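You operate a simulated robot arm through the tools that you are given. There is no shell and no other tool. Be economical: measure what you need, move in short steps, check, and stop when the job is done.

The job below is to be done with a simulated robot arm. You get a single attempt, and the scene is never put back.

JOB
Put the teal spacer marked "27" from the top of the teal-backed bench on the square silver plate there.
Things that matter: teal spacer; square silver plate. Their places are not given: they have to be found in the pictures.

The check looks at the end state, three seconds after you hand in, the way a careful person would. Anything else that was tipped, shoved, dropped, spilled or broken makes it a failure.

ROBOT AND FRAMES
A 7-joint arm with a two-finger parallel gripper, fixed in place. Base frame: the origin is at the foot of the arm, x ahead of it, y to its left, z up; the work surface is at about z = 800. Units: mm, rad, N and s.
With the tool pointing down near the work surface it reaches from about 240 to 680 mm from the base axis. Its first joint turns from -1.152 to 1.152 rad. Payload 2.4 kg.
Tool frame: the origin (TCP) lies between the finger pads and is the grasp point; the fingertips stand 30 mm ahead of it; z points along the fingers, y is the line along which they close. The gripper opens to 94 mm. The fingers are 28 mm wide and 10 mm thick; the gripper's body (50 by 96 mm) begins 55 mm behind the TCP.
Orientation is that of the tool frame in the base frame, as [roll, pitch, yaw] about the fixed x, y, z axes, in that order (R = Rz(yaw) Ry(pitch) Rx(roll)). With the fingers straight down and closing along the base's y, the tool's x points along the base's -x, its y along +y and its z along -z.

CONTROLS
- The arm moves only by the tool move_arm. Its argument "steps" is a list of rows, each an object of numbers (a shift or turn left out is 0, a gripper value left out holds the last): "dx", "dy", "dz": the shift along the tool's x, y, z in mm; "wx", "wy", "wz": the turn, a rotation vector about the tool's x, y, z in rad; "claw": the gripper command, from -1 (shut) to 1 (fully open), values between in proportion. In form: [{"dx": .., "dy": .., "dz": .., "wx": .., "wy": .., "wz": .., "claw": ..}, ...]. A call has 1 to 12 rows; each row is the pose to reach, as a shift and turn from the pose commanded when the call began, along the tool's axes at that moment. Each row takes 0.2 s and may step no farther than 50 mm and 0.15 rad from the row before; otherwise, or with a gripper value out of range, the whole call is refused. A pose out of reach is approached as far as the arm can. The call stops where the force on the tool passes 40 N (or 10 N more than at its start, if that is more) or the arm is blocked; 0.2 s more then pass. The fingers move at their own pace (about 153 mm/s each) and stop on an object; they squeeze with about 28 N. The grip force told is the motor's: it shows also when the fingers shut on nothing. Time passes only in rows, and 0.2 s behind the last, so rows that repeat a pose let the fingers close. It gives the time, the measured TCP pose, the force on the tool (base axes), the opening and the grip force at its end, in the units of the frame above (readings bear some noise).
- Cameras (640 x 400 px; columns grow to the right, rows downward): "scene" is fixed at [53.9, 491.1, 1444.7]; the picture's right is [-0.56, -0.83, 0.00], its down [-0.47, 0.31, -0.83] and it looks along [0.69, -0.46, -0.56] (base axes); focal length 371 px, centre (320, 200). "wrist" rides on the gripper at [-37, 0, -58] in the tool frame; the picture's right is [0.00, -1.00, 0.00], its down [0.97, 0.00, -0.24] and it looks along [0.24, 0.00, 0.97] (tool axes); focal length 218 px, centre (320, 200).
- camera(camera): a new picture of that camera. It takes no simulated time.
- locate(camera, pixels): for up to 12 pixels [column, row] of the newest picture of that camera ("zoom" is the newest enlarged one), the place [x, y, z] in the base frame of the surface seen there, good to about 2 mm. It takes no simulated time.
- zoom(camera, box): a new picture of the part [left, top, right, bottom] of that camera's present view, enlarged. It takes no simulated time.
- finish_job(): hands the job in; it is judged then, once.

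Work in short steps. Measure before you move; look again where a grasp or a placing could have gone wrong, and mend it. You have 60 turns and 22 pictures in all, those below and enlarged ones among them. Open the gripper and draw the arm clear of the work before you hand the job in, unless the task says otherwise; then end with one line.

The tools are called after ">>>" as a command line: name --argument value ..., lists and objects as JSON in quotes. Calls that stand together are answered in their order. move_arm: Moves the arm, as the interface text tells. Its arguments: {"type":"object","properties":{"steps":{"type":"array"}},"required":["steps"]} The other tools are called the same way: camera (camera) takes a picture; locate (camera, pixels) gives the place of the surface under pixels of a picture; zoom (camera, box) takes an enlarged picture of a part of a camera's view; finish_job () hands the job in.

At the start:

```text
clock: 0.0
ee_pos: [377.8, 28.5, 1103.0]
ee_rot: [3.141, 0.002, 3.141]
contact_force: [-0.2, 0.2, -0.4]
width: 94.2
gripper_force: 0.0
```

scene: 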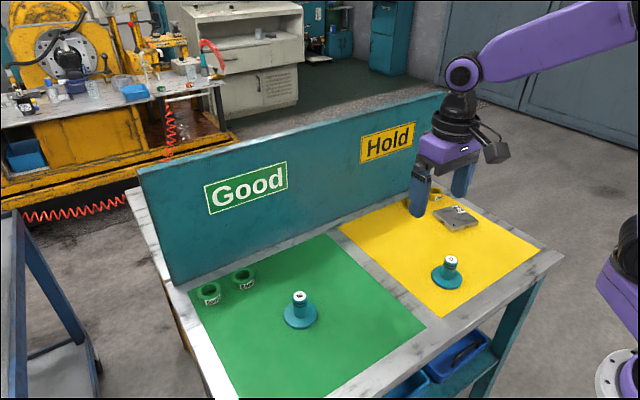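
wrist: 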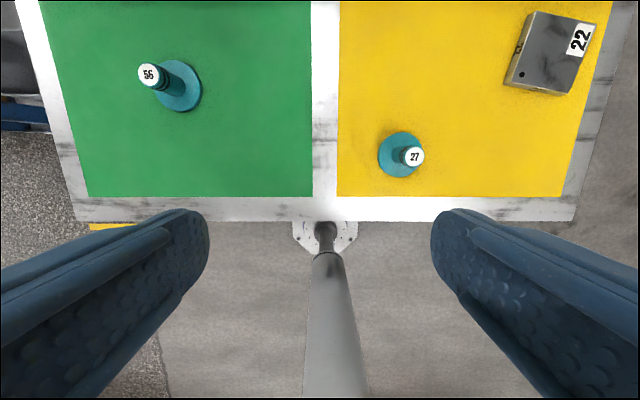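

The wrist picture shows the spacer "27" at about (405,156) and the silver plate "22" at about (553,52). I enlarge both and measure them.

>>> zoom --camera "scene" --box '[390, 170, 550, 300]'

>>> locate --camera "wrist" --pixels '[[414, 157], [379, 155], [400, 178], [395, 131], [537, 13], [595, 25], [508, 83], [567, 94], [553, 52], [450, 120], [533, 45]]'

```text
3.08 times, centred on (470, 235) of scene
```

zoom: 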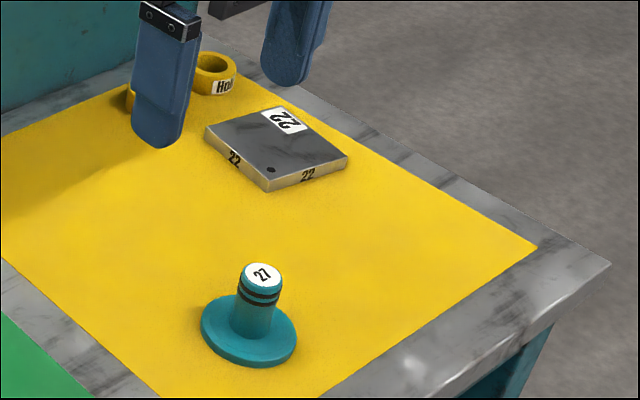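

```text
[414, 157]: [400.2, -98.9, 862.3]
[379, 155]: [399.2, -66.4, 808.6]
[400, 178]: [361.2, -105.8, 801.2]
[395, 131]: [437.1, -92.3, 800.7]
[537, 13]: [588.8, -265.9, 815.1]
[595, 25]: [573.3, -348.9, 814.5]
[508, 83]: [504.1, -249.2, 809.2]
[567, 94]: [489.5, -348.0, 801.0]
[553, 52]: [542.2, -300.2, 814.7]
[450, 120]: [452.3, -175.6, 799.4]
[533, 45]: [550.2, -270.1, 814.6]
```

The spacer's stem is at about (400, -99), with its top at 862 and its flange about 66 mm across. The plate's top is at 815. I move above the stem first and look again.

>>> move_arm --steps '[{"dx": -6, "dy": -32, "dz": 30, "claw": 1}, {"dx": -12, "dy": -64, "dz": 65}, {"dx": -18, "dy": -96, "dz": 100}, {"dx": -22, "dy": -127, "dz": 130}, {"dx": -22, "dy": -127, "dz": 160}, {"dx": -22, "dy": -127, "dz": 160}]'

>>> camera --camera "wrist"

```text
clock: 1.4
ee_pos: [396.3, -100.7, 941.7]
ee_rot: [3.142, -0.001, 3.141]
contact_force: [0.0, -0.5, 0.6]
width: 94.2
gripper_force: 0.1
```

```text
18 pictures are left
```

wrist: 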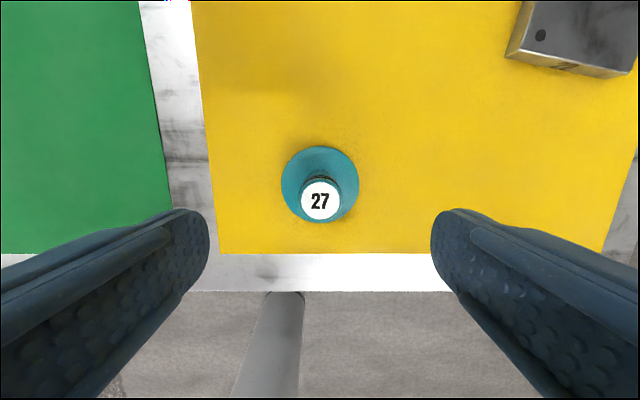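

The spacer's top is now at (320,201). I measure the top, the flange edges and the visible plate corner again.

>>> locate --camera "wrist" --pixels '[[320, 201], [302, 201], [338, 201], [320, 218], [320, 184], [284, 184], [356, 184], [320, 150], [508, 55], [630, 77], [523, 5]]'

```text
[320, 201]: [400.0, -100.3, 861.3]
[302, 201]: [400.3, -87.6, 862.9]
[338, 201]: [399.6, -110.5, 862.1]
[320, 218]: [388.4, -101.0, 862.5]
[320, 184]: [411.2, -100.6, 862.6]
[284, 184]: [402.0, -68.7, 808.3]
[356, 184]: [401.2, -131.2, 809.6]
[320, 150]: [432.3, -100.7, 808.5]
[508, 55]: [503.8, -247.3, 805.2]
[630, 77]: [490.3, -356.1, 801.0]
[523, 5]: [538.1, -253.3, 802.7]
```

The stem is centred at (400,-100) and about 23 mm wide, and the flange top is at 808.5. I lower the TCP to z of about 845, which puts the fingertips at 815, and keep the gripper open.

>>> move_arm --steps '[{"dx": -2, "dy": 0, "dz": 40}, {"dx": -2, "dy": 0, "dz": 70}, {"dx": -2, "dy": 0, "dz": 85}, {"dx": -2, "dy": 0, "dz": 95}, {"dx": -2, "dy": 0, "dz": 95}, {"dx": -2, "dy": 0, "dz": 95}]'

```text
clock: 2.8
ee_pos: [401.2, -99.8, 849.3]
ee_rot: [3.142, 0.0, 3.141]
contact_force: [0.3, 0.6, 0.4]
width: 94.1
gripper_force: 0.0
```

The TCP is at (401,-100,849), centred on the stem. I lower it 3 mm and close the gripper.

>>> move_arm --steps '[{"dz": 3}, {"dz": 3, "claw": 0}, {"dz": 3, "claw": -1}, {"dz": 3}, {"dz": 3}, {"dz": 3}]'

```text
clock: 4.2
ee_pos: [400.8, -100.7, 844.5]
ee_rot: [3.141, 0.0, -3.141]
contact_force: [1.1, -0.2, -0.3]
width: 28.4
gripper_force: 28.3
```

The gripper closed at 28.4 mm with 28 N, so the stem is held. I lift straight up 90 mm and look at both views.

>>> move_arm --steps '[{"dz": -10}, {"dz": -30}, {"dz": -60}, {"dz": -90}, {"dz": -90}]'

>>> camera --camera "wrist"

>>> camera --camera "scene"

```text
clock: 5.4
ee_pos: [400.5, -99.2, 935.8]
ee_rot: [3.141, -0.001, 3.14]
contact_force: [0.7, 0.1, -1.8]
width: 28.2
gripper_force: 27.7
```

```text
17 pictures are left
```

wrist: 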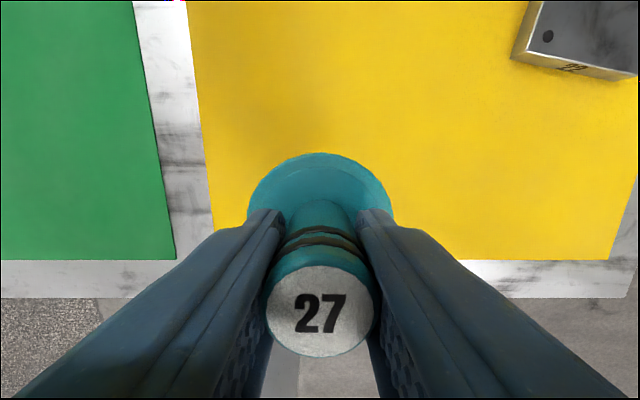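

```text
16 pictures are left
```

scene: 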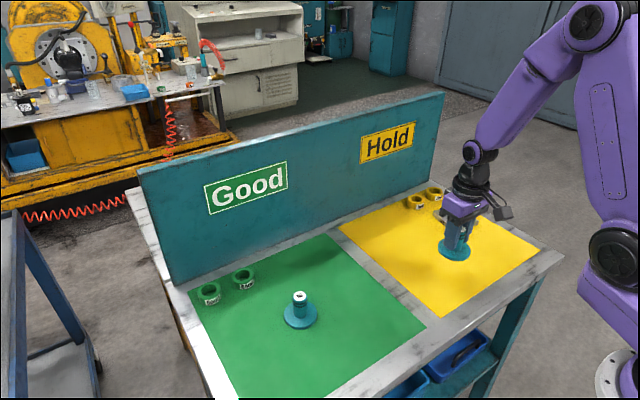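

The spacer is held upright. I move to about (460,-300) at the same height, so the plate lies ahead in the wrist view and can be measured.

>>> move_arm --steps '[{"dx": -10, "dy": -33}, {"dx": -20, "dy": -67}, {"dx": -30, "dy": -100}, {"dx": -40, "dy": -133}, {"dx": -50, "dy": -167}, {"dx": -60, "dy": -200}, {"dx": -60, "dy": -200}, {"dx": -60, "dy": -200}]'

>>> camera --camera "wrist"

```text
clock: 7.2
ee_pos: [461.3, -299.3, 935.1]
ee_rot: [3.141, -0.001, 3.141]
contact_force: [-0.6, -0.7, -1.9]
width: 28.5
gripper_force: 28.4
```

```text
15 pictures are left
```

wrist: 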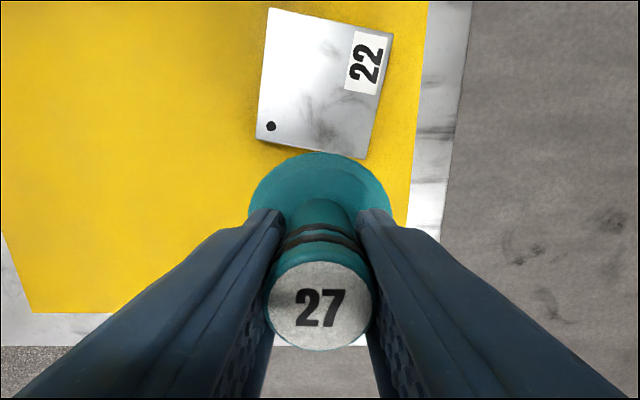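

The whole plate is in view, with corners near (268,8), (393,34), (364,158) and (257,138). I measure those corners, its middle and the held flange.

>>> locate --camera "wrist" --pixels '[[271, 11], [390, 36], [362, 154], [260, 135], [321, 82], [320, 156], [255, 195], [386, 195], [320, 308]]'

```text
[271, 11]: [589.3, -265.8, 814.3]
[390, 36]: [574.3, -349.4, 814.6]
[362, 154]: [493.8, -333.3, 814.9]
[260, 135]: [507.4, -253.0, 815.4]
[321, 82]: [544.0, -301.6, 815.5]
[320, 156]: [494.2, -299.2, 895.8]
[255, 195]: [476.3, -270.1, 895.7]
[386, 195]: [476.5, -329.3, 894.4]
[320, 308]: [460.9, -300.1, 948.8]
```

The plate's top is centred at (541,-300.5) and z=815. The flange underside is 44.5 mm below the TCP, so contact is expected at TCP z of about 859.5. I move over the centre first, then lower to about 870.

>>> move_arm --steps '[{"dx": -27}, {"dx": -54, "dy": -1}, {"dx": -80, "dy": -1}, {"dx": -80, "dy": -1}, {"dx": -80, "dy": -1, "dz": 25}, {"dx": -80, "dy": -1, "dz": 45}, {"dx": -80, "dy": -1, "dz": 60}, {"dx": -80, "dy": -1, "dz": 65}, {"dx": -80, "dy": -1, "dz": 65}, {"dx": -80, "dy": -1, "dz": 65}]'

>>> zoom --camera "scene" --box '[380, 150, 540, 250]'

```text
clock: 9.4
ee_pos: [542.0, -298.8, 870.3]
ee_rot: [-3.141, -0.001, 3.141]
contact_force: [0.2, -0.2, -2.0]
width: 28.2
gripper_force: 27.9
```

```text
4.00 times, centred on (460, 200) of scene
```

zoom: 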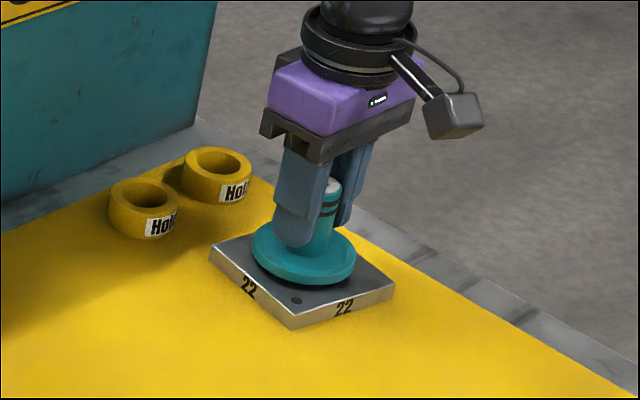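

The spacer hangs centred about 10 mm above the plate, and nothing is near the fingers. I lower it slowly to just about contact.

>>> move_arm --steps '[{"dz": 4}, {"dz": 7}, {"dz": 9}, {"dz": 10}, {"dz": 10.5}, {"dz": 10.5}, {"dz": 10.5}]'

```text
clock: 11.0
ee_pos: [542.1, -299.7, 861.1]
ee_rot: [-3.14, 0.003, -3.139]
contact_force: [1.8, 3.3, 23.9]
width: 28.2
gripper_force: 27.5
```

The upward force of 24 N shows the spacer is resting on the plate. I ease off slightly and open the gripper gently.

>>> move_arm --steps '[{"dz": -0.7}, {"dz": -0.7}, {"dz": -0.7, "claw": -0.2}, {"dz": -0.7, "claw": 0.3}, {"dz": -0.7, "claw": 0.6}, {"dz": -0.7, "claw": 0.6}]'

```text
clock: 12.4
ee_pos: [541.1, -301.3, 859.8]
ee_rot: [-3.141, 0.0, 3.141]
contact_force: [1.0, -0.4, 0.5]
width: 75.1
gripper_force: 0.1
```

The gripper is open to 75 mm with no force on the tool. I raise the arm straight up, then draw it back, and check.

>>> move_arm --steps '[{"dz": -15}, {"dz": -40}, {"dz": -80}, {"dz": -120}, {"dz": -150}, {"dz": -150, "dx": 40}, {"dz": -150, "dx": 80}, {"dz": -150, "dx": 120}, {"dz": -150, "dx": 120}]'

>>> zoom --camera "scene" --box '[340, 130, 580, 280]'

>>> camera --camera "wrist"

```text
clock: 14.4
ee_pos: [421.4, -302.5, 1009.7]
ee_rot: [-3.141, -0.001, 3.141]
contact_force: [0.4, 0.0, 0.7]
width: 75.1
gripper_force: 0.1
```

```text
2.67 times, centred on (460, 205) of scene
```

zoom: 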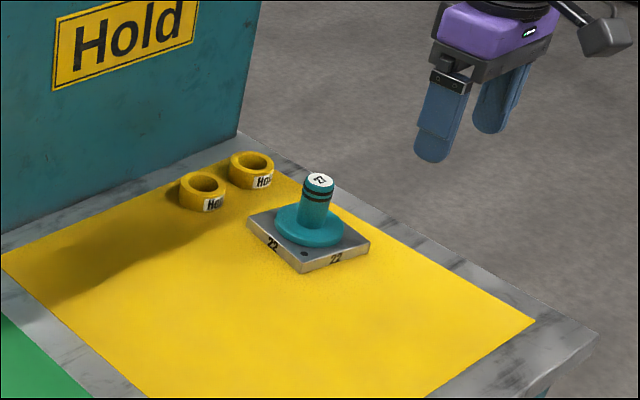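

```text
12 pictures are left
```

wrist: 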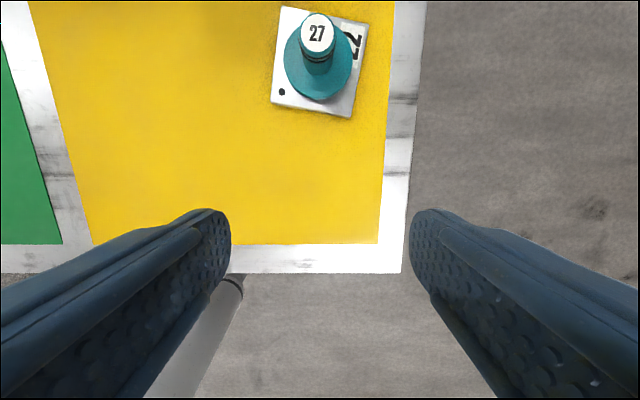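

The spacer "27" stands upright in the middle of the plate, nothing else has moved, and the arm is clear with the gripper open. I hand the job in.

>>> finish_job

```text
The job is handed in.
```

The teal spacer "27" is standing upright, centred on the square silver plate, and the job is handed in.
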